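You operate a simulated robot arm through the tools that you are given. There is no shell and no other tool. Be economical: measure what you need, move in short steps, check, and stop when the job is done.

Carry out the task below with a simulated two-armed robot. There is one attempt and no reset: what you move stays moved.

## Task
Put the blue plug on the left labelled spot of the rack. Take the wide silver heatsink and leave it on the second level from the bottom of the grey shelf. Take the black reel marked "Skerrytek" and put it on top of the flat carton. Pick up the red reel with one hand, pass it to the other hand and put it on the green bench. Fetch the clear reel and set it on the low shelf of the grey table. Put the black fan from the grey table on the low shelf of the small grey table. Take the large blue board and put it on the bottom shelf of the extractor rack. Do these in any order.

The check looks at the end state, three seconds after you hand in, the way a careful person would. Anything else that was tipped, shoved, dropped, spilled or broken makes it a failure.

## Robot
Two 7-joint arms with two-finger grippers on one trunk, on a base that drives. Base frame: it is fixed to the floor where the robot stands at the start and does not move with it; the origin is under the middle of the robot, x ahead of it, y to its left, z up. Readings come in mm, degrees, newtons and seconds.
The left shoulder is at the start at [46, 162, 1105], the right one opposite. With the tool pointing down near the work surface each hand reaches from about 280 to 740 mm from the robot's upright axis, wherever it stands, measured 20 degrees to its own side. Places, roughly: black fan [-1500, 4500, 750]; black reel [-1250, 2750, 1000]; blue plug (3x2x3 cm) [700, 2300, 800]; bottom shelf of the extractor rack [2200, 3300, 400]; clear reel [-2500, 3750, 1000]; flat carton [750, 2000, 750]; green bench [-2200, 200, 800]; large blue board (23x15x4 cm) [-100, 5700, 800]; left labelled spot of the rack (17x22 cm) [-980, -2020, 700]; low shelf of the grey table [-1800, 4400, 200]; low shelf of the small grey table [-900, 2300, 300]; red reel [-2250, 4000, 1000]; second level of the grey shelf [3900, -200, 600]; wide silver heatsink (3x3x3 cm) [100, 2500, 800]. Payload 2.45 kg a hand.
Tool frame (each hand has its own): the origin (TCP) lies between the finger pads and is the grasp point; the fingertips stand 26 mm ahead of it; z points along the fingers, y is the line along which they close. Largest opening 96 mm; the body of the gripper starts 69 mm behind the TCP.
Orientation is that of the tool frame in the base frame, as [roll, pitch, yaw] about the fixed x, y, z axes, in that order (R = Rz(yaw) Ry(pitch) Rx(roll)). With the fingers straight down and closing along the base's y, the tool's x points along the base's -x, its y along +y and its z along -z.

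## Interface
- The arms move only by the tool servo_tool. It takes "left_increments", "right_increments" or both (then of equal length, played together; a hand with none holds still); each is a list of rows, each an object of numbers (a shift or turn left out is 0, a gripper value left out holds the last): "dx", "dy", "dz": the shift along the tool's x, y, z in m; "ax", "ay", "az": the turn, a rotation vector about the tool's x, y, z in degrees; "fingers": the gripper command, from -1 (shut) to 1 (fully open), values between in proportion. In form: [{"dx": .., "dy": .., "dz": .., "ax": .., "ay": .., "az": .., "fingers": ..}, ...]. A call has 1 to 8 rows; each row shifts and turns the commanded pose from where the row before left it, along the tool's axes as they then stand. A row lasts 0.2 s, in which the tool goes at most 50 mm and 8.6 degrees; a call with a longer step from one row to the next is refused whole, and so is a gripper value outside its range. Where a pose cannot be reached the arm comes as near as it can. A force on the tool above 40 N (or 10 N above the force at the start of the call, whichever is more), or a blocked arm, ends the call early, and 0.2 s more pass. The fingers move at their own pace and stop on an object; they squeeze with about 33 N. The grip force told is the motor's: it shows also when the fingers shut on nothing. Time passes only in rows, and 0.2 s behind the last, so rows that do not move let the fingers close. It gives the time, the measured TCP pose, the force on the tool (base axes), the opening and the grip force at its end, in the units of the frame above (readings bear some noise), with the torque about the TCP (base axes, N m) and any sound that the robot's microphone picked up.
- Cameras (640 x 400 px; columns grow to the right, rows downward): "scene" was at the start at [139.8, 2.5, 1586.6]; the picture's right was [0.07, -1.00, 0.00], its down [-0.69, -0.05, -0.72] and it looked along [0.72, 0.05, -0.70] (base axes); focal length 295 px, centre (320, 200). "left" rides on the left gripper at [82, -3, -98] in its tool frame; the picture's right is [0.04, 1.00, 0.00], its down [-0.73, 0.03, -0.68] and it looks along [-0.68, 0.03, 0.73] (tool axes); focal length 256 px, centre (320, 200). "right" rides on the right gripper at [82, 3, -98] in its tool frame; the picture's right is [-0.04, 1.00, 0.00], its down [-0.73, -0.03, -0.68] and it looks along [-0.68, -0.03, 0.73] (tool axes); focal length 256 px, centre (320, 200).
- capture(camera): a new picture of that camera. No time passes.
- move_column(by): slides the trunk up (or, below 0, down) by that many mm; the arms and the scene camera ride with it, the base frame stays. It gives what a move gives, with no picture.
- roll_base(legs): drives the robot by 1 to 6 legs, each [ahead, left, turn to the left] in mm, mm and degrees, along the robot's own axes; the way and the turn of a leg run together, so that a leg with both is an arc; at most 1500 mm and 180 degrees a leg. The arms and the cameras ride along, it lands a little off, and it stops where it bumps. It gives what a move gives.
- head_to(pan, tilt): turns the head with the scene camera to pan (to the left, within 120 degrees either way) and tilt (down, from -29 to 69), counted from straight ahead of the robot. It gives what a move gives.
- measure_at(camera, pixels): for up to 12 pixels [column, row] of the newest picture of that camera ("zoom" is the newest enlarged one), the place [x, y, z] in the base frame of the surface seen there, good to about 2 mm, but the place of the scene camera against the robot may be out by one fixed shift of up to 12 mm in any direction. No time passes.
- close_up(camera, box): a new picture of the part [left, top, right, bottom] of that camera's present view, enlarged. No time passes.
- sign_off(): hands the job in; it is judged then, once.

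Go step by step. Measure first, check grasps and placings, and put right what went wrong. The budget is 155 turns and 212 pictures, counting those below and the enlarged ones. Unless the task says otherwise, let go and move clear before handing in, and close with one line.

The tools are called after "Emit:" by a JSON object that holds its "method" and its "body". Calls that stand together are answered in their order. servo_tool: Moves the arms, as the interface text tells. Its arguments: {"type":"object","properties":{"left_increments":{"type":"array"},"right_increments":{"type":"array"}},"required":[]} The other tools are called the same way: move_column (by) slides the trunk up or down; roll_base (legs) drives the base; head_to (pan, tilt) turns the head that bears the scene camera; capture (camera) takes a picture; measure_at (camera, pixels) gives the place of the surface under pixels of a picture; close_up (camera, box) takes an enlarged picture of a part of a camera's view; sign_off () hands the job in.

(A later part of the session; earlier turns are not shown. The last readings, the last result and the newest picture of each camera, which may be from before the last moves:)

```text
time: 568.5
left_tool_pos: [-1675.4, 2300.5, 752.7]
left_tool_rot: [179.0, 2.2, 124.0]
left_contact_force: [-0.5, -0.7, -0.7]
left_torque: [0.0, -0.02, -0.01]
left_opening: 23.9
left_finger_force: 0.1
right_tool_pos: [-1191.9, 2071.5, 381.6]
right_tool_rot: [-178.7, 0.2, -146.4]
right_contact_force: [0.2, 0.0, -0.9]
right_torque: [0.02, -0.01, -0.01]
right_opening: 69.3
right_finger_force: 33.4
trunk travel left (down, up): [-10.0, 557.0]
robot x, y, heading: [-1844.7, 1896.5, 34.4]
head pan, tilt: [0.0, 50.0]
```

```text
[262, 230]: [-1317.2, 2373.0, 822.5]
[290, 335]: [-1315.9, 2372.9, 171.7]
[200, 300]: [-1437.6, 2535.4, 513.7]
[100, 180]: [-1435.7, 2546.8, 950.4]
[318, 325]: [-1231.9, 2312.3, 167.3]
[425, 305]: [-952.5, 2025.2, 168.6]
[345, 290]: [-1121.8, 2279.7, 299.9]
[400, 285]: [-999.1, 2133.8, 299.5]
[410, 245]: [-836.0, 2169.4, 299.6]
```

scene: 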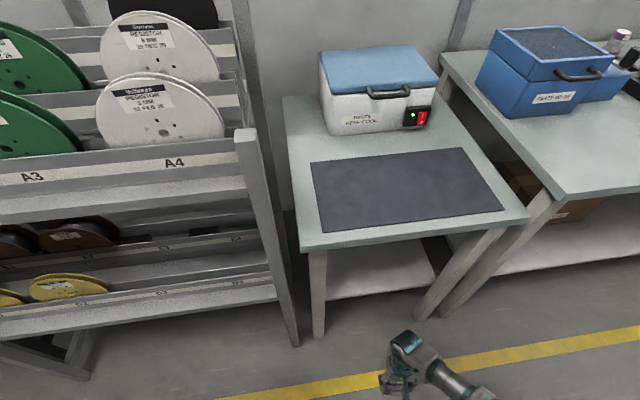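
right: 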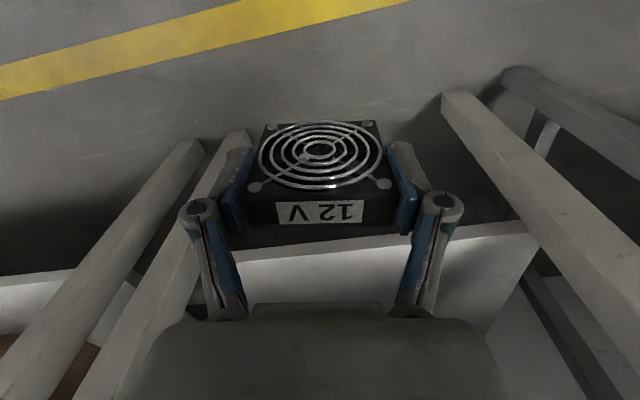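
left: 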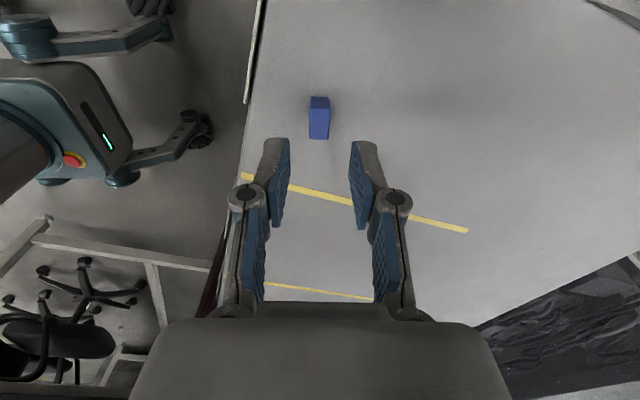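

Rack front is at c≈609. I drive only 218 (left 69), settle, then extend the right arm by 50 mm.

Emit:
{"method": "roll_base", "body": {"legs": [[0, 69, 0], [218, 0, 0]]}}

Emit:
{"method": "servo_tool", "body": {"right_increments": [{}, {}, {}, {}, {}, {}, {}, {}]}}

Emit:
{"method": "servo_tool", "body": {"right_increments": [{}, {}, {}, {}, {}, {}, {}, {}]}}

Emit:
{"method": "servo_tool", "body": {"right_increments": [{"dx": -0.025}, {"dx": -0.025}, {}, {}, {}]}}

Emit:
{"method": "capture", "body": {"camera": "right"}}

Emit:
{"method": "capture", "body": {"camera": "scene"}}

```text
time: 570.8
left_tool_pos: [-1536.9, 2484.2, 751.3]
left_tool_rot: [179.2, 2.4, 124.1]
left_contact_force: [0.6, 0.7, 0.6]
left_torque: [0.0, 0.01, -0.01]
left_opening: 24.0
left_finger_force: 0.0
right_tool_pos: [-1052.8, 2254.2, 382.7]
right_tool_rot: [-178.4, 0.0, -146.3]
right_contact_force: [0.8, 0.0, -0.6]
right_torque: [0.0, 0.01, 0.03]
right_opening: 69.1
right_finger_force: 32.6
trunk travel left (down, up): [-10.0, 557.0]
robot x, y, heading: [-1703.1, 2078.3, 34.5]
head pan, tilt: [0.0, 50.0]
```

```text
time: 572.5
left_tool_pos: [-1532.1, 2467.2, 758.5]
left_tool_rot: [178.7, 1.2, 124.0]
left_contact_force: [0.2, -0.8, 0.9]
left_torque: [0.04, 0.05, 0.0]
left_opening: 24.1
left_finger_force: 0.0
right_tool_pos: [-1049.4, 2244.6, 381.9]
right_tool_rot: [-179.6, 0.5, -146.2]
right_contact_force: [-0.1, -1.0, -0.7]
right_torque: [0.06, 0.02, 0.0]
right_opening: 69.3
right_finger_force: 32.4
trunk travel left (down, up): [-10.0, 557.0]
robot x, y, heading: [-1695.3, 2078.9, 34.4]
head pan, tilt: [0.0, 50.0]
```

```text
time: 574.4
left_tool_pos: [-1535.9, 2475.2, 756.1]
left_tool_rot: [178.7, 1.7, 124.1]
left_contact_force: [-0.2, 0.6, 0.8]
left_torque: [-0.05, 0.02, 0.03]
left_opening: 24.1
left_finger_force: 0.2
right_tool_pos: [-1053.5, 2251.3, 384.1]
right_tool_rot: [-179.0, 0.4, -146.3]
right_contact_force: [-0.6, 0.9, -1.7]
right_torque: [-0.05, -0.02, 0.02]
right_opening: 69.1
right_finger_force: 32.6
trunk travel left (down, up): [-10.0, 557.0]
robot x, y, heading: [-1702.8, 2082.8, 34.6]
head pan, tilt: [0.0, 50.0]
```

```text
time: 575.5
left_tool_pos: [-1536.3, 2474.4, 755.6]
left_tool_rot: [178.7, 1.6, 124.1]
left_contact_force: [0.4, -0.5, -0.8]
left_torque: [0.03, 0.01, 0.03]
left_opening: 23.9
left_finger_force: 0.1
right_tool_pos: [-1009.7, 2278.9, 385.2]
right_tool_rot: [-179.2, 0.3, -146.2]
right_contact_force: [0.3, -0.8, -1.2]
right_torque: [0.0, 0.0, 0.0]
right_opening: 68.9
right_finger_force: 32.7
trunk travel left (down, up): [-10.0, 557.0]
robot x, y, heading: [-1700.0, 2077.1, 34.4]
head pan, tilt: [0.0, 50.0]
```

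```text
64 pictures are left
```

right: 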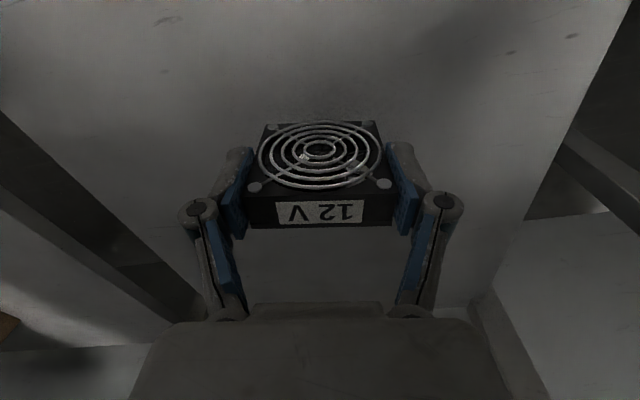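

```text
63 pictures are left
```

scene: 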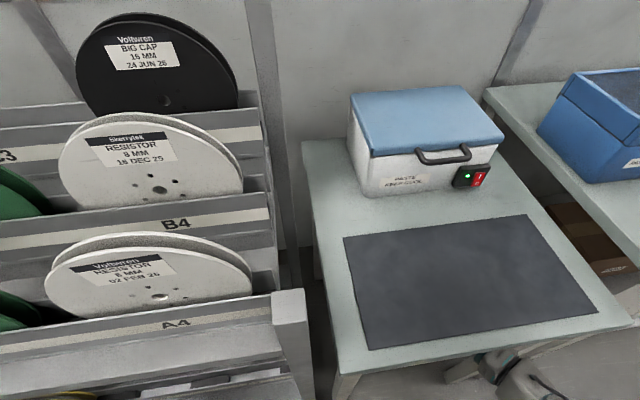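

Fan is over the shelf (c≈774, s≈2369). I lower 26 mm, then in small steps to contact.

Emit:
{"method": "servo_tool", "body": {"right_increments": [{"dz": 0.013}, {"dz": 0.013}, {}, {"dz": 0.002}, {}]}}

Emit:
{"method": "servo_tool", "body": {"right_increments": [{"dz": 0.003}, {}]}}

Emit:
{"method": "servo_tool", "body": {"right_increments": [{"dz": 0.003}, {}]}}

```text
time: 576.8
left_tool_pos: [-1536.7, 2475.0, 756.7]
left_tool_rot: [178.6, 1.7, 124.1]
left_contact_force: [-0.4, -0.6, 0.8]
left_torque: [0.02, -0.06, -0.01]
left_opening: 23.8
left_finger_force: 0.1
right_tool_pos: [-1010.4, 2278.6, 356.1]
right_tool_rot: [-179.2, 0.4, -146.3]
right_contact_force: [-0.4, 0.6, 0.5]
right_torque: [0.02, 0.04, 0.01]
right_opening: 69.4
right_finger_force: 33.4
trunk travel left (down, up): [-10.0, 557.0]
robot x, y, heading: [-1699.8, 2079.1, 34.3]
head pan, tilt: [0.0, 50.0]
```

```text
time: 577.4
left_tool_pos: [-1537.1, 2473.6, 756.8]
left_tool_rot: [178.6, 1.7, 124.1]
left_contact_force: [0.6, 0.5, 0.1]
left_torque: [-0.01, 0.03, -0.05]
left_opening: 24.0
left_finger_force: 0.0
right_tool_pos: [-1009.3, 2279.1, 355.5]
right_tool_rot: [-179.2, 0.6, -146.3]
right_contact_force: [0.1, -2.0, 12.9]
right_torque: [0.25, 0.36, 0.07]
right_opening: 69.1
right_finger_force: 32.4
trunk travel left (down, up): [-10.0, 557.0]
robot x, y, heading: [-1701.7, 2079.6, 34.4]
head pan, tilt: [0.0, 50.0]
```

```text
time: 578.0
left_tool_pos: [-1537.4, 2474.0, 758.0]
left_tool_rot: [178.5, 1.8, 124.1]
left_contact_force: [-0.2, 0.2, 0.0]
left_torque: [-0.01, 0.01, 0.01]
left_opening: 23.9
left_finger_force: 0.0
right_tool_pos: [-1007.1, 2279.2, 354.2]
right_tool_rot: [-179.0, 0.7, -146.3]
right_contact_force: [2.3, -2.0, 23.8]
right_torque: [0.01, -0.17, -0.01]
right_opening: 69.4
right_finger_force: 32.7
trunk travel left (down, up): [-10.0, 557.0]
robot x, y, heading: [-1701.6, 2078.7, 34.6]
head pan, tilt: [0.0, 50.0]
```

Firm contact. I relax 2 mm, open, lift 50 mm and look.

Emit:
{"method": "servo_tool", "body": {"right_increments": [{"dz": -0.003}, {"fingers": 0.75}, {}, {"dz": -0.03}, {"dz": -0.03}, {}]}}

Emit:
{"method": "capture", "body": {"camera": "right"}}

```text
time: 579.4
left_tool_pos: [-1533.8, 2476.8, 752.0]
left_tool_rot: [179.2, 1.7, 124.1]
left_contact_force: [-0.5, 0.0, -0.2]
left_torque: [0.04, -0.01, 0.02]
left_opening: 24.0
left_finger_force: 0.0
right_tool_pos: [-1021.5, 2275.8, 393.3]
right_tool_rot: [-178.9, -1.4, -145.7]
right_contact_force: [0.3, 0.7, 0.2]
right_torque: [-0.02, 0.03, 0.01]
right_opening: 83.8
right_finger_force: 0.0
trunk travel left (down, up): [-10.0, 557.0]
robot x, y, heading: [-1700.4, 2078.7, 34.4]
head pan, tilt: [0.0, 50.0]
```

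```text
62 pictures are left
```

right: 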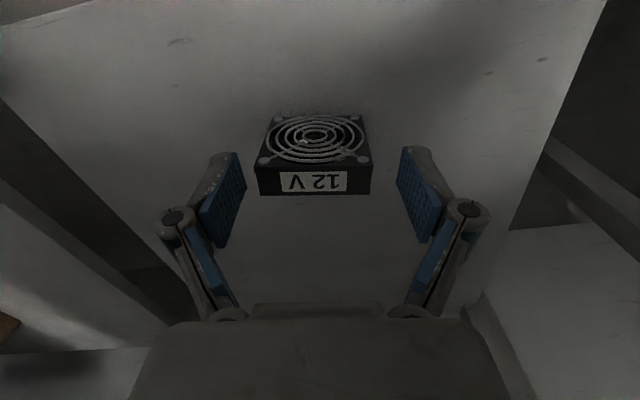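

The fan stands on the shelf between the open fingers. I raise a bit more and check before backing out.

Emit:
{"method": "servo_tool", "body": {"right_increments": [{"dz": -0.015, "fingers": 1}, {"dz": -0.01}, {}]}}

Emit:
{"method": "capture", "body": {"camera": "right"}}

```text
time: 580.4
left_tool_pos: [-1535.6, 2467.0, 768.0]
left_tool_rot: [178.3, 1.3, 125.1]
left_contact_force: [0.1, -0.9, -0.7]
left_torque: [0.01, 0.07, -0.04]
left_opening: 24.0
left_finger_force: 0.1
right_tool_pos: [-1046.6, 2264.7, 401.4]
right_tool_rot: [-179.2, -3.9, -144.2]
right_contact_force: [-0.3, -0.2, -0.5]
right_torque: [-0.02, -0.01, -0.02]
right_opening: 96.0
right_finger_force: 0.1
trunk travel left (down, up): [-10.0, 557.0]
robot x, y, heading: [-1701.7, 2077.5, 34.5]
head pan, tilt: [0.0, 50.0]
stopped in row 3 (right hand): the arm was blocked; the commanded pose is now the measured one
```

```text
61 pictures are left
```

right: 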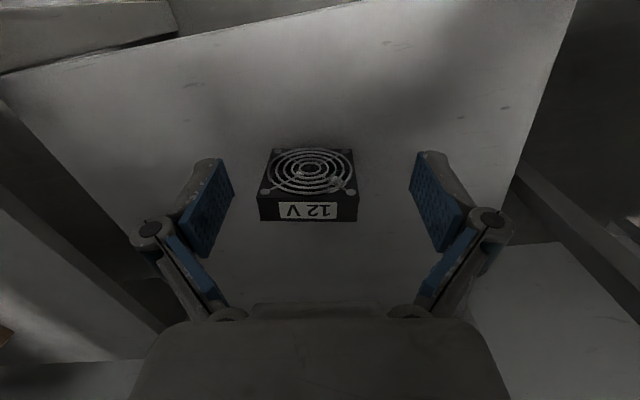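

The forearm touches the table's underside when rising; I lower 10 mm to free it and back straight out.

Emit:
{"method": "servo_tool", "body": {"right_increments": [{"dz": 0.006}, {}]}}

Emit:
{"method": "roll_base", "body": {"legs": [[-60, 0, 0]]}}

Emit:
{"method": "capture", "body": {"camera": "right"}}

```text
time: 581.0
left_tool_pos: [-1538.7, 2468.9, 764.2]
left_tool_rot: [178.3, 1.6, 124.9]
left_contact_force: [0.4, -0.7, -0.9]
left_torque: [0.0, 0.0, -0.01]
left_opening: 23.8
left_finger_force: 0.0
right_tool_pos: [-1043.2, 2264.0, 400.2]
right_tool_rot: [-179.0, -3.3, -145.0]
right_contact_force: [-0.3, -0.2, -0.5]
right_torque: [-0.03, -0.02, -0.03]
right_opening: 96.1
right_finger_force: 0.1
trunk travel left (down, up): [-10.0, 557.0]
robot x, y, heading: [-1700.6, 2080.0, 34.5]
head pan, tilt: [0.0, 50.0]
```

```text
time: 581.9
left_tool_pos: [-1592.7, 2433.2, 764.7]
left_tool_rot: [177.9, 1.5, 124.5]
left_contact_force: [0.4, -0.6, 0.0]
left_torque: [0.03, -0.02, -0.02]
left_opening: 23.9
left_finger_force: 0.1
right_tool_pos: [-1091.9, 2230.8, 409.6]
right_tool_rot: [-179.1, -2.4, -145.2]
right_contact_force: [0.1, 0.6, 0.1]
right_torque: [0.0, -0.01, 0.0]
right_opening: 95.9
right_finger_force: 0.1
trunk travel left (down, up): [-10.0, 557.0]
robot x, y, heading: [-1746.0, 2045.7, 34.6]
head pan, tilt: [0.0, 50.0]
```

```text
60 pictures are left
```

right: 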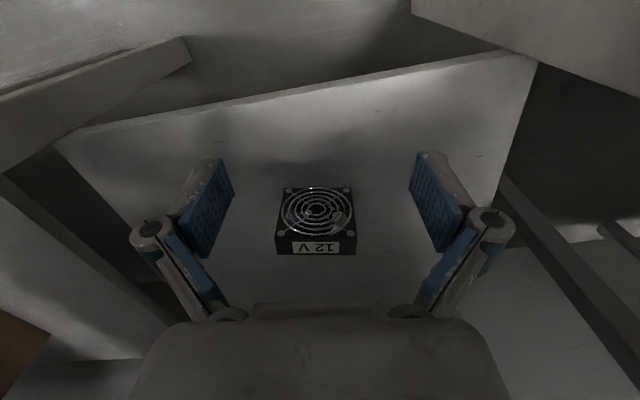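

The fan stays put. I back fully out, raise the trunk and check the table in the scene view.

Emit:
{"method": "roll_base", "body": {"legs": [[-330, 0, 0]]}}

Emit:
{"method": "move_column", "body": {"by": 265}}

Emit:
{"method": "servo_tool", "body": {"right_increments": [{"dz": -0.04, "dx": 0.01}, {"dz": -0.04, "dx": 0.02}, {"dz": -0.04, "dx": 0.02}, {"dz": -0.04, "dx": 0.02}, {"dz": -0.04, "dx": 0.02}, {"dz": -0.04, "dx": 0.02}, {"dz": -0.04, "dx": 0.02}, {"dz": -0.04, "dx": 0.02}], "left_increments": [{"dy": 0.02}, {"dy": 0.02}, {"dy": 0.02}, {"dy": 0.02}, {"dy": 0.02}, {"ax": 2, "fingers": 0}, {}, {}]}}

Emit:
{"method": "capture", "body": {"camera": "scene"}}

```text
time: 584.1
left_tool_pos: [-1869.0, 2242.0, 768.3]
left_tool_rot: [177.9, 1.9, 124.8]
left_contact_force: [-0.1, -0.3, 0.3]
left_torque: [0.02, -0.07, -0.01]
left_opening: 24.2
left_finger_force: 0.0
right_tool_pos: [-1366.6, 2040.1, 413.1]
right_tool_rot: [-179.1, -2.1, -145.2]
right_contact_force: [0.5, -0.2, -0.7]
right_torque: [-0.01, 0.0, 0.01]
right_opening: 96.0
right_finger_force: 0.2
trunk travel left (down, up): [-10.0, 557.0]
robot x, y, heading: [-2024.3, 1856.0, 34.4]
head pan, tilt: [0.0, 50.0]
```

```text
time: 586.8
left_tool_pos: [-1871.9, 2240.7, 1034.7]
left_tool_rot: [177.7, 1.8, 124.9]
left_contact_force: [0.7, -0.8, -0.5]
left_torque: [-0.01, -0.01, 0.01]
left_opening: 24.1
left_finger_force: 0.0
right_tool_pos: [-1366.6, 2040.7, 679.8]
right_tool_rot: [-179.1, -1.9, -145.1]
right_contact_force: [-0.5, -0.8, -0.4]
right_torque: [0.05, 0.01, -0.01]
right_opening: 95.9
right_finger_force: 0.1
trunk travel left (down, up): [-275.0, 292.0]
robot x, y, heading: [-2021.1, 1856.1, 34.4]
head pan, tilt: [0.0, 50.0]
```

```text
time: 588.6
left_tool_pos: [-1789.7, 2297.6, 1039.5]
left_tool_rot: [179.4, 1.8, 124.9]
left_contact_force: [0.5, -0.2, 0.3]
left_torque: [-0.02, -0.02, -0.02]
left_opening: 48.0
left_finger_force: 0.1
right_tool_pos: [-1486.2, 1961.9, 1005.4]
right_tool_rot: [-179.1, -1.8, -145.2]
right_contact_force: [0.4, 0.8, 0.2]
right_torque: [0.0, 0.0, 0.02]
right_opening: 95.9
right_finger_force: 0.1
trunk travel left (down, up): [-275.0, 292.0]
robot x, y, heading: [-2024.4, 1857.9, 34.5]
head pan, tilt: [0.0, 50.0]
```

```text
59 pictures are left
```

scene: 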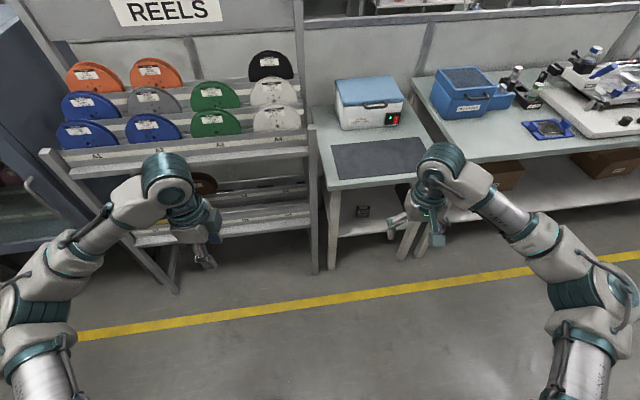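

The fan stands on the small table's low shelf (363,212). Next the red reel: I turn the right hand by +90° and drive along to the yellow table.

Emit:
{"method": "servo_tool", "body": {"right_increments": [{"az": 8.5}, {"az": 8.5}, {"az": 8.5}, {"az": 8.5}, {"az": 8.5}, {"az": 8.5}, {"az": 8.5}, {"az": 8.5}]}}

Emit:
{"method": "servo_tool", "body": {"right_increments": [{"az": 8.5}, {"az": 8.5}, {"az": 5, "fingers": 0.0}, {}]}}

Emit:
{"method": "roll_base", "body": {"legs": [[0, 0, 7.5], [200, 0, 0], [0, 1500, 0], [0, 405, 0]]}}

Emit:
{"method": "head_to", "body": {"pan": 0, "tilt": 40}}

Emit:
{"method": "capture", "body": {"camera": "scene"}}

```text
time: 590.4
left_tool_pos: [-1788.9, 2298.4, 1039.7]
left_tool_rot: [179.7, 1.8, 124.9]
left_contact_force: [0.1, -0.2, -0.4]
left_torque: [-0.01, -0.01, 0.02]
left_opening: 48.3
left_finger_force: 0.1
right_tool_pos: [-1485.6, 1964.1, 1005.8]
right_tool_rot: [-178.0, 0.1, 146.7]
right_contact_force: [-0.4, 0.5, -0.6]
right_torque: [0.04, -0.03, -0.02]
right_opening: 95.8
right_finger_force: 0.0
trunk travel left (down, up): [-275.0, 292.0]
robot x, y, heading: [-2026.2, 1855.7, 34.6]
head pan, tilt: [0.0, 50.0]
```

```text
time: 591.4
left_tool_pos: [-1788.5, 2296.8, 1038.4]
left_tool_rot: [179.6, 1.8, 125.0]
left_contact_force: [0.2, 0.4, -1.0]
left_torque: [-0.02, 0.01, 0.03]
left_opening: 48.0
left_finger_force: 0.0
right_tool_pos: [-1485.8, 1963.8, 1006.2]
right_tool_rot: [-178.2, 0.9, 124.7]
right_contact_force: [0.2, 0.2, -0.2]
right_torque: [0.0, 0.02, -0.02]
right_opening: 48.1
right_finger_force: 0.0
trunk travel left (down, up): [-275.0, 292.0]
robot x, y, heading: [-2025.2, 1859.1, 34.5]
head pan, tilt: [0.0, 50.0]
```

```text
time: 602.7
left_tool_pos: [-2973.2, 3868.2, 1038.9]
left_tool_rot: [179.6, 1.9, 132.7]
left_contact_force: [0.1, 0.2, 0.4]
left_torque: [0.0, 0.01, -0.05]
left_opening: 48.1
left_finger_force: 0.1
right_tool_pos: [-2628.9, 3577.9, 1006.7]
right_tool_rot: [-178.2, 1.0, 132.6]
right_contact_force: [0.1, 0.2, -0.2]
right_torque: [-0.01, -0.02, 0.02]
right_opening: 48.0
right_finger_force: 0.2
trunk travel left (down, up): [-275.0, 292.0]
robot x, y, heading: [-3149.1, 3400.2, 41.9]
head pan, tilt: [0.0, 50.0]
```

```text
time: 603.5
left_tool_pos: [-2974.5, 3864.4, 1041.5]
left_tool_rot: [179.3, 1.8, 132.6]
left_contact_force: [1.1, 0.0, 0.3]
left_torque: [-0.02, -0.01, -0.03]
left_opening: 48.1
left_finger_force: 0.1
right_tool_pos: [-2629.9, 3573.2, 1008.3]
right_tool_rot: [-178.4, 0.9, 132.5]
right_contact_force: [0.4, 0.3, -0.3]
right_torque: [0.02, -0.01, -0.03]
right_opening: 47.8
right_finger_force: 0.1
trunk travel left (down, up): [-275.0, 292.0]
robot x, y, heading: [-3148.0, 3394.5, 42.1]
head pan, tilt: [0.0, 40.0]
```

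```text
58 pictures are left
```

scene: 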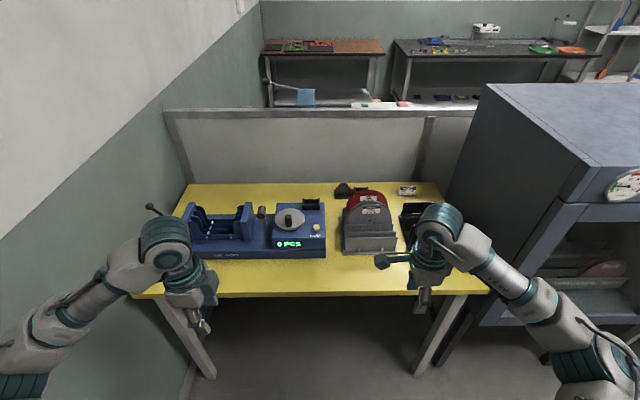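

The stand with grey and red reels is at (370,215). I raise the right hand, drive in 298, extend and settle.

Emit:
{"method": "servo_tool", "body": {"right_increments": [{"dz": -0.04}, {"dz": -0.04, "ax": 1.5}, {}]}}

Emit:
{"method": "roll_base", "body": {"legs": [[298, 0, 0]]}}

Emit:
{"method": "servo_tool", "body": {"right_increments": [{"dy": 0.043, "dx": 0.01}, {"dy": 0.043, "dx": 0.015}, {"dy": 0.043, "dx": 0.015}, {}, {}, {}, {}, {}]}}

Emit:
{"method": "servo_tool", "body": {"right_increments": [{}, {}, {}, {}, {}, {}, {}, {}]}}

Emit:
{"method": "capture", "body": {"camera": "right"}}

```text
time: 604.3
left_tool_pos: [-2974.7, 3864.8, 1040.4]
left_tool_rot: [179.4, 1.7, 132.6]
left_contact_force: [-0.1, -0.4, 0.0]
left_torque: [0.0, 0.01, -0.03]
left_opening: 48.1
left_finger_force: 0.1
right_tool_pos: [-2629.0, 3577.6, 1087.4]
right_tool_rot: [-176.8, 0.9, 132.5]
right_contact_force: [0.2, -0.3, 0.0]
right_torque: [-0.02, 0.01, -0.02]
right_opening: 47.7
right_finger_force: 0.1
trunk travel left (down, up): [-275.0, 292.0]
robot x, y, heading: [-3147.8, 3395.3, 42.4]
head pan, tilt: [0.0, 40.0]
```

```text
time: 606.3
left_tool_pos: [-2750.5, 4065.4, 1041.5]
left_tool_rot: [179.3, 1.9, 132.5]
left_contact_force: [0.0, 0.1, 0.6]
left_torque: [-0.03, 0.02, -0.03]
left_opening: 48.1
left_finger_force: 0.0
right_tool_pos: [-2404.6, 3775.9, 1087.5]
right_tool_rot: [-176.9, 0.9, 132.4]
right_contact_force: [0.7, -0.4, 0.5]
right_torque: [-0.03, 0.03, -0.01]
right_opening: 47.9
right_finger_force: 0.1
trunk travel left (down, up): [-275.0, 292.0]
robot x, y, heading: [-2923.2, 3602.7, 42.0]
head pan, tilt: [0.0, 40.0]
```

```text
time: 608.1
left_tool_pos: [-2754.0, 4064.8, 1043.8]
left_tool_rot: [179.2, 1.9, 132.5]
left_contact_force: [-0.2, 0.4, 0.2]
left_torque: [0.03, 0.01, -0.02]
left_opening: 48.0
left_finger_force: 0.1
right_tool_pos: [-2339.2, 3892.2, 1082.3]
right_tool_rot: [-177.1, 1.1, 132.4]
right_contact_force: [0.4, -0.1, -0.5]
right_torque: [0.02, 0.03, -0.01]
right_opening: 48.3
right_finger_force: 0.1
trunk travel left (down, up): [-275.0, 292.0]
robot x, y, heading: [-2921.8, 3600.8, 42.0]
head pan, tilt: [0.0, 40.0]
```

```text
time: 609.9
left_tool_pos: [-2754.4, 4063.3, 1043.0]
left_tool_rot: [179.2, 1.7, 132.5]
left_contact_force: [1.0, 0.0, 1.0]
left_torque: [0.01, -0.01, 0.01]
left_opening: 48.0
left_finger_force: 0.0
right_tool_pos: [-2339.1, 3891.7, 1082.4]
right_tool_rot: [-177.1, 0.9, 132.4]
right_contact_force: [0.3, -0.1, -0.6]
right_torque: [-0.01, 0.02, 0.0]
right_opening: 48.0
right_finger_force: 0.0
trunk travel left (down, up): [-275.0, 292.0]
robot x, y, heading: [-2922.6, 3600.2, 41.9]
head pan, tilt: [0.0, 40.0]
```

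```text
57 pictures are left
```

right: 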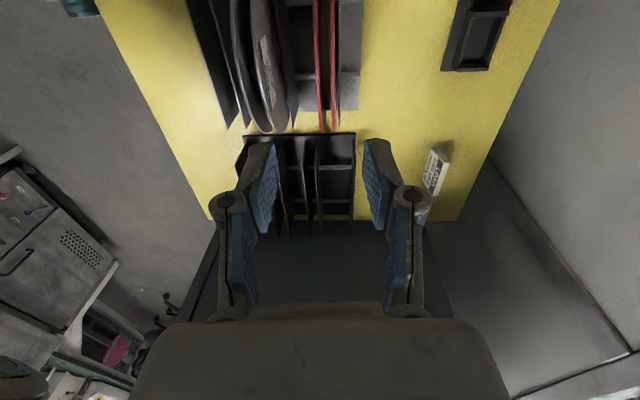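

Red reel's rims at (318,60) and (333,60). I measure, and fix the 3° tilt.

Emit:
{"method": "measure_at", "body": {"camera": "right", "pixels": [[318, 40], [333, 40], [320, 80], [334, 80], [321, 110], [334, 110], [322, 125], [285, 100], [354, 60], [300, 60]]}}

Emit:
{"method": "servo_tool", "body": {"right_increments": [{"ax": -2.9}, {}, {}]}}

```text
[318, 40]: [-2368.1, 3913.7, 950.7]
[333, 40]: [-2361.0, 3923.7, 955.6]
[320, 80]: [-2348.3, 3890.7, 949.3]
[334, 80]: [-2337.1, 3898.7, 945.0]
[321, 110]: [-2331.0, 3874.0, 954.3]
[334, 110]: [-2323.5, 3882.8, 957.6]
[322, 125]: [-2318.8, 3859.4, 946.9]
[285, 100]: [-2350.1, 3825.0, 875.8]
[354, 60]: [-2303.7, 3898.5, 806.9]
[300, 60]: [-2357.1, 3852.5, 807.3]
```

```text
time: 610.7
left_tool_pos: [-2754.0, 4063.8, 1043.3]
left_tool_rot: [179.2, 1.7, 132.4]
left_contact_force: [0.1, 0.3, 0.3]
left_torque: [0.01, 0.0, 0.02]
left_opening: 47.9
left_finger_force: 0.0
right_tool_pos: [-2340.8, 3892.3, 1082.4]
right_tool_rot: [-180.0, 0.8, 132.4]
right_contact_force: [-0.2, 0.0, 0.4]
right_torque: [0.02, -0.02, -0.03]
right_opening: 48.0
right_finger_force: 0.1
trunk travel left (down, up): [-275.0, 292.0]
robot x, y, heading: [-2923.4, 3600.9, 42.0]
head pan, tilt: [0.0, 40.0]
```

TCP is exactly over the red reel (c 864.7). I descend 150 mm, close, and lift.

Emit:
{"method": "servo_tool", "body": {"right_increments": [{"dz": 0.045}, {"dz": 0.045}, {"dz": 0.045}, {"dz": 0.014}, {}, {"fingers": -1}, {}, {}]}}

Emit:
{"method": "servo_tool", "body": {"right_increments": [{"dz": -0.02}, {"dz": -0.045}, {"dz": -0.045}, {"dz": -0.045}, {"dz": -0.045}, {}]}}

Emit:
{"method": "capture", "body": {"camera": "scene"}}

```text
time: 612.5
left_tool_pos: [-2753.5, 4063.9, 1043.2]
left_tool_rot: [179.2, 1.8, 132.4]
left_contact_force: [1.4, 0.3, 0.4]
left_torque: [-0.02, 0.02, -0.01]
left_opening: 48.1
left_finger_force: 0.0
right_tool_pos: [-2337.8, 3889.6, 933.3]
right_tool_rot: [179.9, 0.9, 132.4]
right_contact_force: [0.6, -0.1, -0.4]
right_torque: [-0.01, 0.0, 0.02]
right_opening: 14.3
right_finger_force: 33.2
trunk travel left (down, up): [-275.0, 292.0]
robot x, y, heading: [-2922.0, 3599.5, 42.0]
head pan, tilt: [0.0, 40.0]
```

```text
time: 613.9
left_tool_pos: [-2753.2, 4064.7, 1041.8]
left_tool_rot: [179.2, 1.8, 132.5]
left_contact_force: [0.2, -0.1, -1.0]
left_torque: [-0.02, 0.04, 0.0]
left_opening: 48.2
left_finger_force: 0.0
right_tool_pos: [-2341.0, 3892.9, 1132.8]
right_tool_rot: [-179.9, 0.9, 132.4]
right_contact_force: [-0.2, -0.9, -1.5]
right_torque: [-0.03, 0.01, -0.02]
right_opening: 14.2
right_finger_force: 33.0
trunk travel left (down, up): [-275.0, 292.0]
robot x, y, heading: [-2923.2, 3597.5, 41.9]
head pan, tilt: [0.0, 40.0]
```

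```text
56 pictures are left
```

scene: 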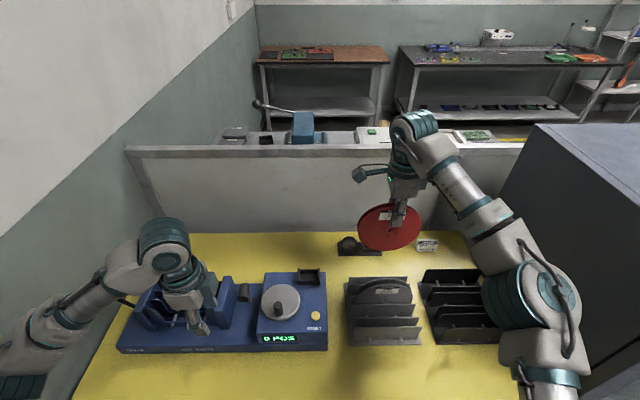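

Red reel lifted. I back off into the aisle, bring the right hand in and down, then tilt it to point left (ay +90°) for the hand-over.

Emit:
{"method": "roll_base", "body": {"legs": [[-450, 0, 0]]}}

Emit:
{"method": "servo_tool", "body": {"right_increments": [{"dy": -0.035, "dz": 0.035}, {"dy": -0.035, "dz": 0.035}, {"dy": -0.035, "dz": 0.035}, {"dy": -0.035, "dz": 0.035}, {"dx": 0.025}, {"dx": 0.025}, {"dx": 0.025}, {"dx": 0.025}]}}

Emit:
{"method": "servo_tool", "body": {"right_increments": [{"ay": 8.2}, {"ay": 8.2}, {"ay": 8.2}, {"ay": 8.2}, {"ay": 8.2}, {"ay": 8.2}, {"ay": 8.2}, {"ay": 8.2}]}}

Emit:
{"method": "servo_tool", "body": {"right_increments": [{"ay": 8.2}, {"ay": 8.2}, {"ay": 8.0}, {}, {}, {}]}}

Emit:
{"method": "capture", "body": {"camera": "scene"}}

Emit:
{"method": "capture", "body": {"camera": "left"}}

```text
time: 616.6
left_tool_pos: [-3089.9, 3762.5, 1043.9]
left_tool_rot: [179.2, 1.8, 132.7]
left_contact_force: [1.3, 0.0, -0.4]
left_torque: [-0.02, 0.0, -0.01]
left_opening: 47.9
left_finger_force: 0.1
right_tool_pos: [-2678.2, 3591.3, 1133.1]
right_tool_rot: [180.0, 1.0, 132.6]
right_contact_force: [0.2, 0.1, -1.0]
right_torque: [0.03, -0.03, -0.01]
right_opening: 14.4
right_finger_force: 33.3
trunk travel left (down, up): [-275.0, 292.0]
robot x, y, heading: [-3259.9, 3296.4, 42.4]
head pan, tilt: [0.0, 40.0]
```

```text
time: 618.4
left_tool_pos: [-3094.1, 3758.8, 1043.4]
left_tool_rot: [178.9, 1.8, 132.6]
left_contact_force: [-0.7, 0.2, 0.0]
left_torque: [0.02, 0.0, 0.03]
left_opening: 47.8
left_finger_force: 0.0
right_tool_pos: [-2851.0, 3569.6, 992.2]
right_tool_rot: [179.7, 0.9, 132.5]
right_contact_force: [-0.3, 0.4, -0.7]
right_torque: [-0.07, -0.02, -0.04]
right_opening: 14.3
right_finger_force: 33.1
trunk travel left (down, up): [-275.0, 292.0]
robot x, y, heading: [-3266.0, 3294.0, 42.1]
head pan, tilt: [0.0, 40.0]
```

```text
time: 620.2
left_tool_pos: [-3092.7, 3757.6, 1044.9]
left_tool_rot: [178.9, 1.8, 132.6]
left_contact_force: [-0.2, 0.8, -0.7]
left_torque: [-0.01, 0.04, -0.01]
left_opening: 48.1
left_finger_force: 0.0
right_tool_pos: [-2849.9, 3565.9, 993.3]
right_tool_rot: [179.2, -64.8, 133.2]
right_contact_force: [-0.2, -0.1, -0.5]
right_torque: [-0.03, -0.01, 0.01]
right_opening: 14.5
right_finger_force: 32.7
trunk travel left (down, up): [-275.0, 292.0]
robot x, y, heading: [-3260.6, 3291.7, 42.0]
head pan, tilt: [0.0, 40.0]
```

```text
time: 621.6
left_tool_pos: [-3094.3, 3759.1, 1045.6]
left_tool_rot: [178.8, 1.9, 132.6]
left_contact_force: [0.3, 0.1, 0.5]
left_torque: [-0.05, -0.01, -0.03]
left_opening: 47.8
left_finger_force: 0.1
right_tool_pos: [-2850.5, 3565.4, 993.9]
right_tool_rot: [164.2, -89.2, 148.5]
right_contact_force: [0.4, 0.3, -1.2]
right_torque: [-0.01, -0.05, -0.02]
right_opening: 14.2
right_finger_force: 33.2
trunk travel left (down, up): [-275.0, 292.0]
robot x, y, heading: [-3262.4, 3296.0, 42.5]
head pan, tilt: [0.0, 40.0]
```

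```text
55 pictures are left
```

scene: 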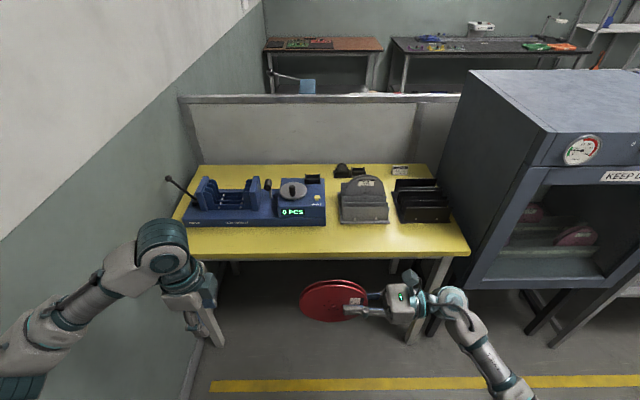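

```text
54 pictures are left
```

left: 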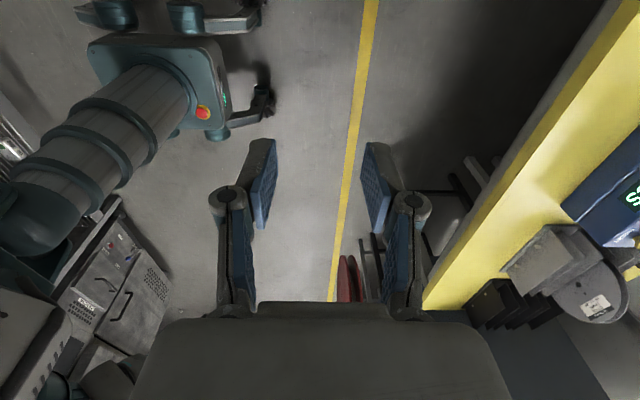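

The reel now points left from the right hand (centre ≈ c 267, s 4606, z 994). I raise the left hand and bring it over the reel's top.

Emit:
{"method": "servo_tool", "body": {"left_increments": [{"dz": -0.035}, {"dz": -0.035, "ax": 1.1}, {"dx": -0.045, "dy": 0.01}, {"dx": -0.045, "dy": 0.01}, {"dx": -0.045, "dy": 0.01}, {"dx": -0.045, "dy": 0.01}, {"dx": -0.045, "dy": 0.01}, {}]}}

Emit:
{"method": "servo_tool", "body": {"left_increments": [{}, {}, {}, {}]}}

Emit:
{"method": "capture", "body": {"camera": "left"}}

Emit:
{"method": "capture", "body": {"camera": "scene"}}

```text
time: 623.4
left_tool_pos: [-2904.3, 3624.8, 1121.2]
left_tool_rot: [180.0, 1.8, 132.7]
left_contact_force: [-0.2, 0.2, 0.2]
left_torque: [0.0, -0.01, 0.04]
left_opening: 48.1
left_finger_force: 0.0
right_tool_pos: [-2850.4, 3563.9, 994.9]
right_tool_rot: [163.8, -89.0, 148.9]
right_contact_force: [-0.5, 0.0, -1.1]
right_torque: [-0.04, -0.03, 0.02]
right_opening: 14.1
right_finger_force: 33.0
trunk travel left (down, up): [-275.0, 292.0]
robot x, y, heading: [-3260.7, 3297.4, 42.3]
head pan, tilt: [0.0, 40.0]
```

```text
time: 624.4
left_tool_pos: [-2904.6, 3625.2, 1120.2]
left_tool_rot: [180.0, 1.7, 132.6]
left_contact_force: [-0.3, 0.8, 0.6]
left_torque: [-0.04, 0.01, 0.02]
left_opening: 48.0
left_finger_force: 0.1
right_tool_pos: [-2849.8, 3564.6, 993.8]
right_tool_rot: [164.2, -89.2, 148.5]
right_contact_force: [0.2, 0.2, -0.4]
right_torque: [-0.06, -0.05, -0.03]
right_opening: 14.4
right_finger_force: 32.8
trunk travel left (down, up): [-275.0, 292.0]
robot x, y, heading: [-3261.2, 3292.1, 42.2]
head pan, tilt: [0.0, 40.0]
```

```text
53 pictures are left
```

left: 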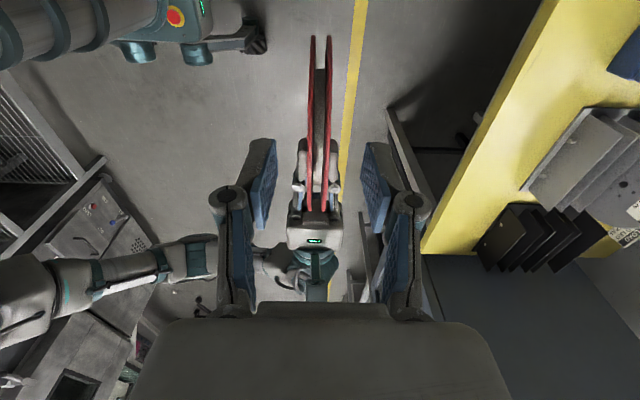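

```text
52 pictures are left
```

scene: 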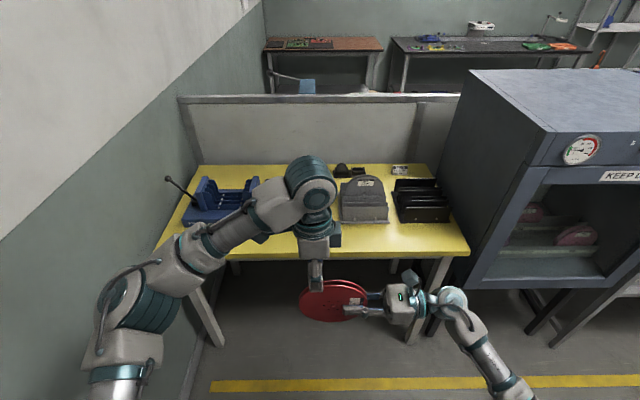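

The left camera looks down on the reel's two rims (312/328, 100). I measure them for centring.

Emit:
{"method": "measure_at", "body": {"camera": "left", "pixels": [[312, 60], [329, 60], [312, 100], [329, 100], [311, 130], [328, 130], [309, 170], [326, 170], [310, 200], [320, 110]]}}

```text
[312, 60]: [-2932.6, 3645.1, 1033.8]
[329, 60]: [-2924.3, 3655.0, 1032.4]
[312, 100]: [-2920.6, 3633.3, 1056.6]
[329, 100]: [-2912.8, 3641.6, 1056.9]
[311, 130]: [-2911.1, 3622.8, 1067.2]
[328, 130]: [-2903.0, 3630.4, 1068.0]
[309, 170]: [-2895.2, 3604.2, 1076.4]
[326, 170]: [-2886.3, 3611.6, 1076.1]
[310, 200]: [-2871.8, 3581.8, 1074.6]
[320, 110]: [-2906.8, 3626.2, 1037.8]
```

Left TCP is centred (c 267 vs 266.4). I descend 58 mm, close the left hand, and check before releasing the right.

Emit:
{"method": "servo_tool", "body": {"left_increments": [{"dz": 0.03}, {"dz": 0.028}, {}, {"fingers": -1}, {}, {}, {}]}}

Emit:
{"method": "capture", "body": {"camera": "left"}}

```text
time: 626.0
left_tool_pos: [-2904.4, 3624.5, 1063.6]
left_tool_rot: [-179.9, 1.8, 132.6]
left_contact_force: [-1.6, 0.5, 0.4]
left_torque: [-0.01, 0.01, -0.06]
left_opening: 14.2
left_finger_force: 33.2
right_tool_pos: [-2848.4, 3564.0, 993.7]
right_tool_rot: [163.4, -89.0, 149.0]
right_contact_force: [1.5, -0.8, -0.7]
right_torque: [0.02, 0.1, -0.03]
right_opening: 14.0
right_finger_force: 33.4
trunk travel left (down, up): [-275.0, 292.0]
robot x, y, heading: [-3256.1, 3295.6, 42.1]
head pan, tilt: [0.0, 40.0]
```

```text
51 pictures are left
```

left: 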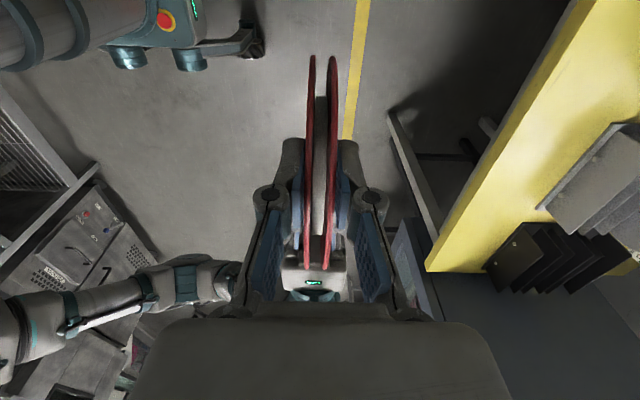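

Both hands grip the reel (14 mm each). I open the right hand and withdraw it to the right.

Emit:
{"method": "servo_tool", "body": {"right_increments": [{"fingers": 0.0}, {}, {}, {"dz": -0.03}, {"dz": -0.04}, {"dz": -0.04}, {"dz": -0.04}, {}]}}

Emit:
{"method": "capture", "body": {"camera": "scene"}}

```text
time: 627.8
left_tool_pos: [-2904.3, 3624.9, 1064.0]
left_tool_rot: [180.0, 1.7, 132.6]
left_contact_force: [0.2, -0.3, -0.1]
left_torque: [0.03, 0.09, -0.02]
left_opening: 14.5
left_finger_force: 33.4
right_tool_pos: [-2747.6, 3453.3, 995.5]
right_tool_rot: [164.0, -89.1, 148.6]
right_contact_force: [-0.6, -0.9, 0.5]
right_torque: [0.01, 0.01, -0.03]
right_opening: 47.6
right_finger_force: 0.0
trunk travel left (down, up): [-275.0, 292.0]
robot x, y, heading: [-3258.5, 3296.6, 42.0]
head pan, tilt: [0.0, 40.0]
```

```text
50 pictures are left
```

scene: 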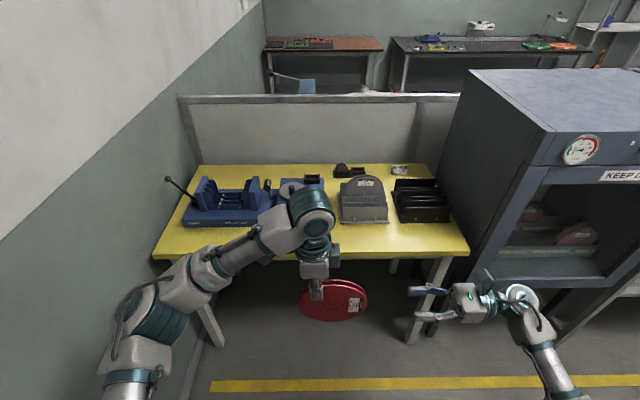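

Hand-over done. I bring the arms back to their sides, then drive to face the green bench.

Emit:
{"method": "servo_tool", "body": {"right_increments": [{"ay": -8.2}, {"ay": -8.2}, {"ay": -8.2}, {"ay": -8.2}, {"ay": -8.2}, {"ay": -8.2}, {"ay": -8.2}, {"ay": -8.2}], "left_increments": [{"dx": 0.027}, {"dx": 0.027}, {"dx": 0.027}, {"dx": 0.027}, {"dx": 0.027}, {"dx": 0.027}, {"dx": 0.027}, {"dx": 0.027}]}}

Emit:
{"method": "servo_tool", "body": {"right_increments": [{"ay": -8.2}, {"ay": -8.2}, {"ay": -8.0}, {}]}}

Emit:
{"method": "roll_base", "body": {"legs": [[0, 0, -90], [1450, 250, 0], [1450, 0, 0], [350, 0, 0], [0, 0, -90]]}}

Emit:
{"method": "head_to", "body": {"pan": 0, "tilt": 35}}

Emit:
{"method": "capture", "body": {"camera": "scene"}}

```text
time: 629.6
left_tool_pos: [-3052.5, 3786.3, 1056.8]
left_tool_rot: [180.0, 1.9, 132.6]
left_contact_force: [-0.2, 0.3, -0.2]
left_torque: [0.03, 0.01, -0.03]
left_opening: 14.2
left_finger_force: 32.9
right_tool_pos: [-2748.8, 3456.1, 995.2]
right_tool_rot: [179.7, -23.3, 132.6]
right_contact_force: [-0.5, -0.2, -0.2]
right_torque: [-0.05, 0.0, 0.0]
right_opening: 47.9
right_finger_force: 0.2
trunk travel left (down, up): [-275.0, 292.0]
robot x, y, heading: [-3263.0, 3293.8, 42.1]
head pan, tilt: [0.0, 40.0]
```

```text
time: 630.6
left_tool_pos: [-3053.0, 3785.0, 1057.2]
left_tool_rot: [180.0, 1.8, 132.7]
left_contact_force: [0.2, 0.5, -0.4]
left_torque: [0.04, 0.01, 0.01]
left_opening: 14.1
left_finger_force: 33.1
right_tool_pos: [-2748.8, 3456.5, 995.6]
right_tool_rot: [179.8, 1.1, 132.6]
right_contact_force: [0.3, 0.0, 0.3]
right_torque: [0.0, 0.02, 0.0]
right_opening: 47.6
right_finger_force: 0.1
trunk travel left (down, up): [-275.0, 292.0]
robot x, y, heading: [-3255.4, 3300.3, 42.5]
head pan, tilt: [0.0, 40.0]
```

```text
time: 654.3
left_tool_pos: [-1131.6, 541.7, 1057.8]
left_tool_rot: [180.0, 1.8, -48.8]
left_contact_force: [-0.7, 0.5, 0.3]
left_torque: [-0.04, -0.02, 0.03]
left_opening: 14.3
left_finger_force: 32.5
right_tool_pos: [-1426.7, 878.7, 996.4]
right_tool_rot: [179.9, 0.8, -48.8]
right_contact_force: [0.1, 0.4, -0.7]
right_torque: [0.0, 0.02, 0.01]
right_opening: 47.7
right_finger_force: 0.0
trunk travel left (down, up): [-275.0, 292.0]
robot x, y, heading: [-911.7, 1026.3, -138.7]
head pan, tilt: [0.0, 40.0]
```

```text
time: 655.0
left_tool_pos: [-1128.2, 545.0, 1058.3]
left_tool_rot: [179.8, 1.7, -48.7]
left_contact_force: [-0.2, -0.2, -0.7]
left_torque: [-0.04, -0.01, -0.01]
left_opening: 14.3
left_finger_force: 32.7
right_tool_pos: [-1423.9, 881.1, 998.0]
right_tool_rot: [179.6, 1.0, -48.8]
right_contact_force: [0.4, 0.5, -0.5]
right_torque: [-0.02, -0.01, 0.03]
right_opening: 48.1
right_finger_force: 0.1
trunk travel left (down, up): [-275.0, 292.0]
robot x, y, heading: [-913.9, 1022.6, -139.0]
head pan, tilt: [0.0, 35.0]
```

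```text
49 pictures are left
```

scene: 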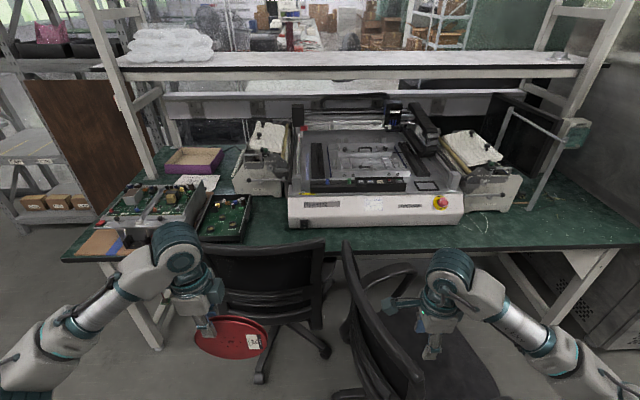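

Free bench surface is at the right end (550,225). Chairs stand in the middle. I measure these.

Emit:
{"method": "measure_at", "body": {"camera": "scene", "pixels": [[550, 225], [600, 235], [480, 220], [560, 245], [630, 240], [520, 195], [345, 250], [400, 310], [470, 340], [560, 210], [500, 205], [425, 235]]}}

Emit:
{"method": "measure_at", "body": {"camera": "scene", "pixels": [[415, 270], [380, 275], [500, 390], [560, 320], [600, 240], [635, 210], [540, 180], [570, 135], [360, 290], [260, 290]]}}

```text
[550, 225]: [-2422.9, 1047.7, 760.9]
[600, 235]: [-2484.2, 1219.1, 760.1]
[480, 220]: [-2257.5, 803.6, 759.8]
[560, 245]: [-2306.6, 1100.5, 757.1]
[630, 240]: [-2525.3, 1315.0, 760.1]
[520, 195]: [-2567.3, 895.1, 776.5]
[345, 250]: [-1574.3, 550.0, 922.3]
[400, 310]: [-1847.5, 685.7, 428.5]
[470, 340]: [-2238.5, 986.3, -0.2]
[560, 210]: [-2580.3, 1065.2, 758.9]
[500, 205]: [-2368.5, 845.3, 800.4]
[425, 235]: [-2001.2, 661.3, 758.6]
```

```text
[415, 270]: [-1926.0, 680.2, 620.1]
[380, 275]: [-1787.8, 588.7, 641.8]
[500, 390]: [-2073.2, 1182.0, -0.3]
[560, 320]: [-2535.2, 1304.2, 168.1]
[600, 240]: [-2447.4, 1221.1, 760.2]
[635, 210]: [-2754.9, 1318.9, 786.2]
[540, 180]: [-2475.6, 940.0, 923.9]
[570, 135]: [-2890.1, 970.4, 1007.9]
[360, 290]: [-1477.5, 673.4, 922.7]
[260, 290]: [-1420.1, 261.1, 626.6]
```

Free bench area: s 2200–2650, front edge c≈-975, z 760, clear of the chairs (s<1980). I back off, strafe right 1250, retract the right hand, and pitch the left hand to 25° nose-down.

Emit:
{"method": "roll_base", "body": {"legs": [[-200, 0, 1], [0, -1250, 0]]}}

Emit:
{"method": "servo_tool", "body": {"left_increments": [{"ax": -8.1}, {"ax": -8.1}, {"ax": -8.1}, {"ax": -8.1}, {"ax": -8.1}, {"ax": -8.1}, {"ax": -8.1}, {"ax": -8.1}], "right_increments": [{"dy": -0.02}, {"dy": -0.02}, {"dy": -0.02}, {"dy": -0.02}, {"dy": -0.02}, {"dy": -0.02}, {"dy": -0.02}, {}]}}

Emit:
{"method": "servo_tool", "body": {"left_increments": [{"dy": -0.036, "dz": 0.017}, {"dy": -0.036, "dz": 0.017}, {"dy": -0.036, "dz": 0.017}, {"dy": -0.036, "dz": 0.017}, {}, {}]}}

Emit:
{"method": "capture", "body": {"camera": "scene"}}

Emit:
{"method": "capture", "body": {"camera": "left"}}

```text
time: 662.4
left_tool_pos: [-1796.0, 1592.9, 1059.1]
left_tool_rot: [179.8, 1.9, -47.7]
left_contact_force: [0.1, 0.1, 0.4]
left_torque: [-0.01, -0.01, 0.01]
left_opening: 14.3
left_finger_force: 33.0
right_tool_pos: [-2096.7, 1922.3, 999.3]
right_tool_rot: [179.4, 1.0, -47.7]
right_contact_force: [0.0, -0.1, -0.9]
right_torque: [0.0, -0.02, 0.03]
right_opening: 48.1
right_finger_force: 0.0
trunk travel left (down, up): [-275.0, 292.0]
robot x, y, heading: [-1589.2, 2073.1, -138.4]
head pan, tilt: [0.0, 35.0]
```

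```text
time: 664.2
left_tool_pos: [-1806.0, 1585.9, 1063.3]
left_tool_rot: [114.8, 1.8, -47.7]
left_contact_force: [-0.2, 0.7, -0.9]
left_torque: [0.01, -0.07, 0.0]
left_opening: 14.4
left_finger_force: 33.3
left hand out of reach, approached as far as the arm can: row 8
right_tool_pos: [-1992.1, 2021.5, 998.3]
right_tool_rot: [179.4, 0.9, -47.8]
right_contact_force: [0.3, 0.1, 0.1]
right_torque: [0.01, 0.0, 0.0]
right_opening: 47.9
right_finger_force: 0.1
trunk travel left (down, up): [-275.0, 292.0]
robot x, y, heading: [-1585.0, 2078.2, -138.1]
head pan, tilt: [0.0, 35.0]
```

```text
time: 665.6
left_tool_pos: [-1810.5, 1586.3, 904.8]
left_tool_rot: [114.8, 1.8, -47.7]
left_contact_force: [-0.3, 0.0, -0.5]
left_torque: [0.02, -0.05, 0.0]
left_opening: 14.4
left_finger_force: 33.3
left hand out of reach, approached as far as the arm can: row 1
right_tool_pos: [-1992.2, 2020.5, 997.3]
right_tool_rot: [179.4, 0.9, -47.7]
right_contact_force: [0.0, -0.4, 0.2]
right_torque: [-0.02, 0.0, -0.01]
right_opening: 47.9
right_finger_force: 0.0
trunk travel left (down, up): [-275.0, 292.0]
robot x, y, heading: [-1589.8, 2076.8, -138.0]
head pan, tilt: [0.0, 35.0]
```

```text
48 pictures are left
```

scene: 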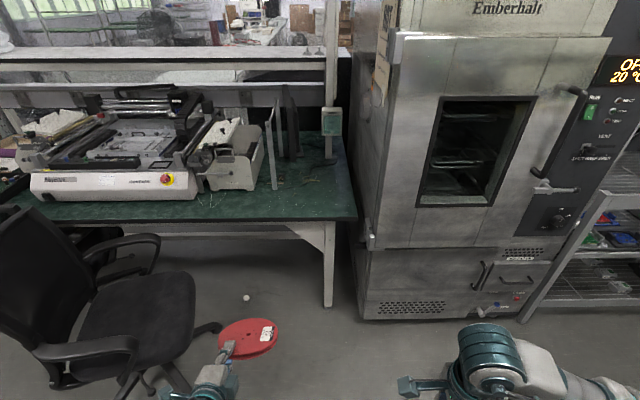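

```text
47 pictures are left
```

left: 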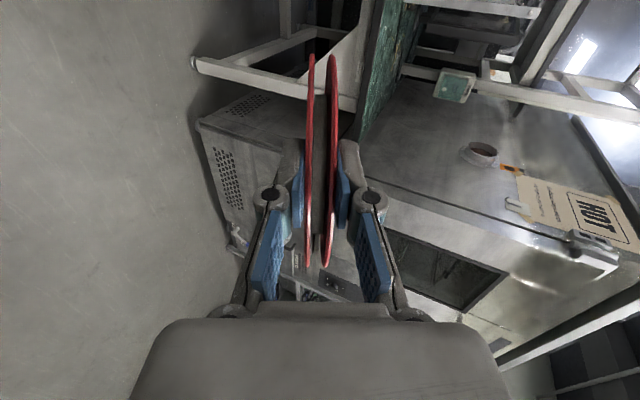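

The bench's right end is at (350,215), oven right of it, chair lower-left. I measure these.

Emit:
{"method": "measure_at", "body": {"camera": "scene", "pixels": [[280, 208], [330, 208], [300, 195], [345, 212], [230, 212], [220, 325], [150, 240], [385, 300], [375, 100], [330, 120], [275, 180], [130, 340]]}}

```text
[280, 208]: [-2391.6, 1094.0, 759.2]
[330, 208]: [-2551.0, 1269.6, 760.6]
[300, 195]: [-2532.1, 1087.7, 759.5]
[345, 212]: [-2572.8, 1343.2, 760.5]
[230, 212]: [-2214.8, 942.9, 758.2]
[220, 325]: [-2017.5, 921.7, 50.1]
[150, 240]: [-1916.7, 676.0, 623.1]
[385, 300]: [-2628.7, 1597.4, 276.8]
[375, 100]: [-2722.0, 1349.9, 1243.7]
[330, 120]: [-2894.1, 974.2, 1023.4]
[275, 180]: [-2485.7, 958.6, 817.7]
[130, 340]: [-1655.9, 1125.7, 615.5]
```

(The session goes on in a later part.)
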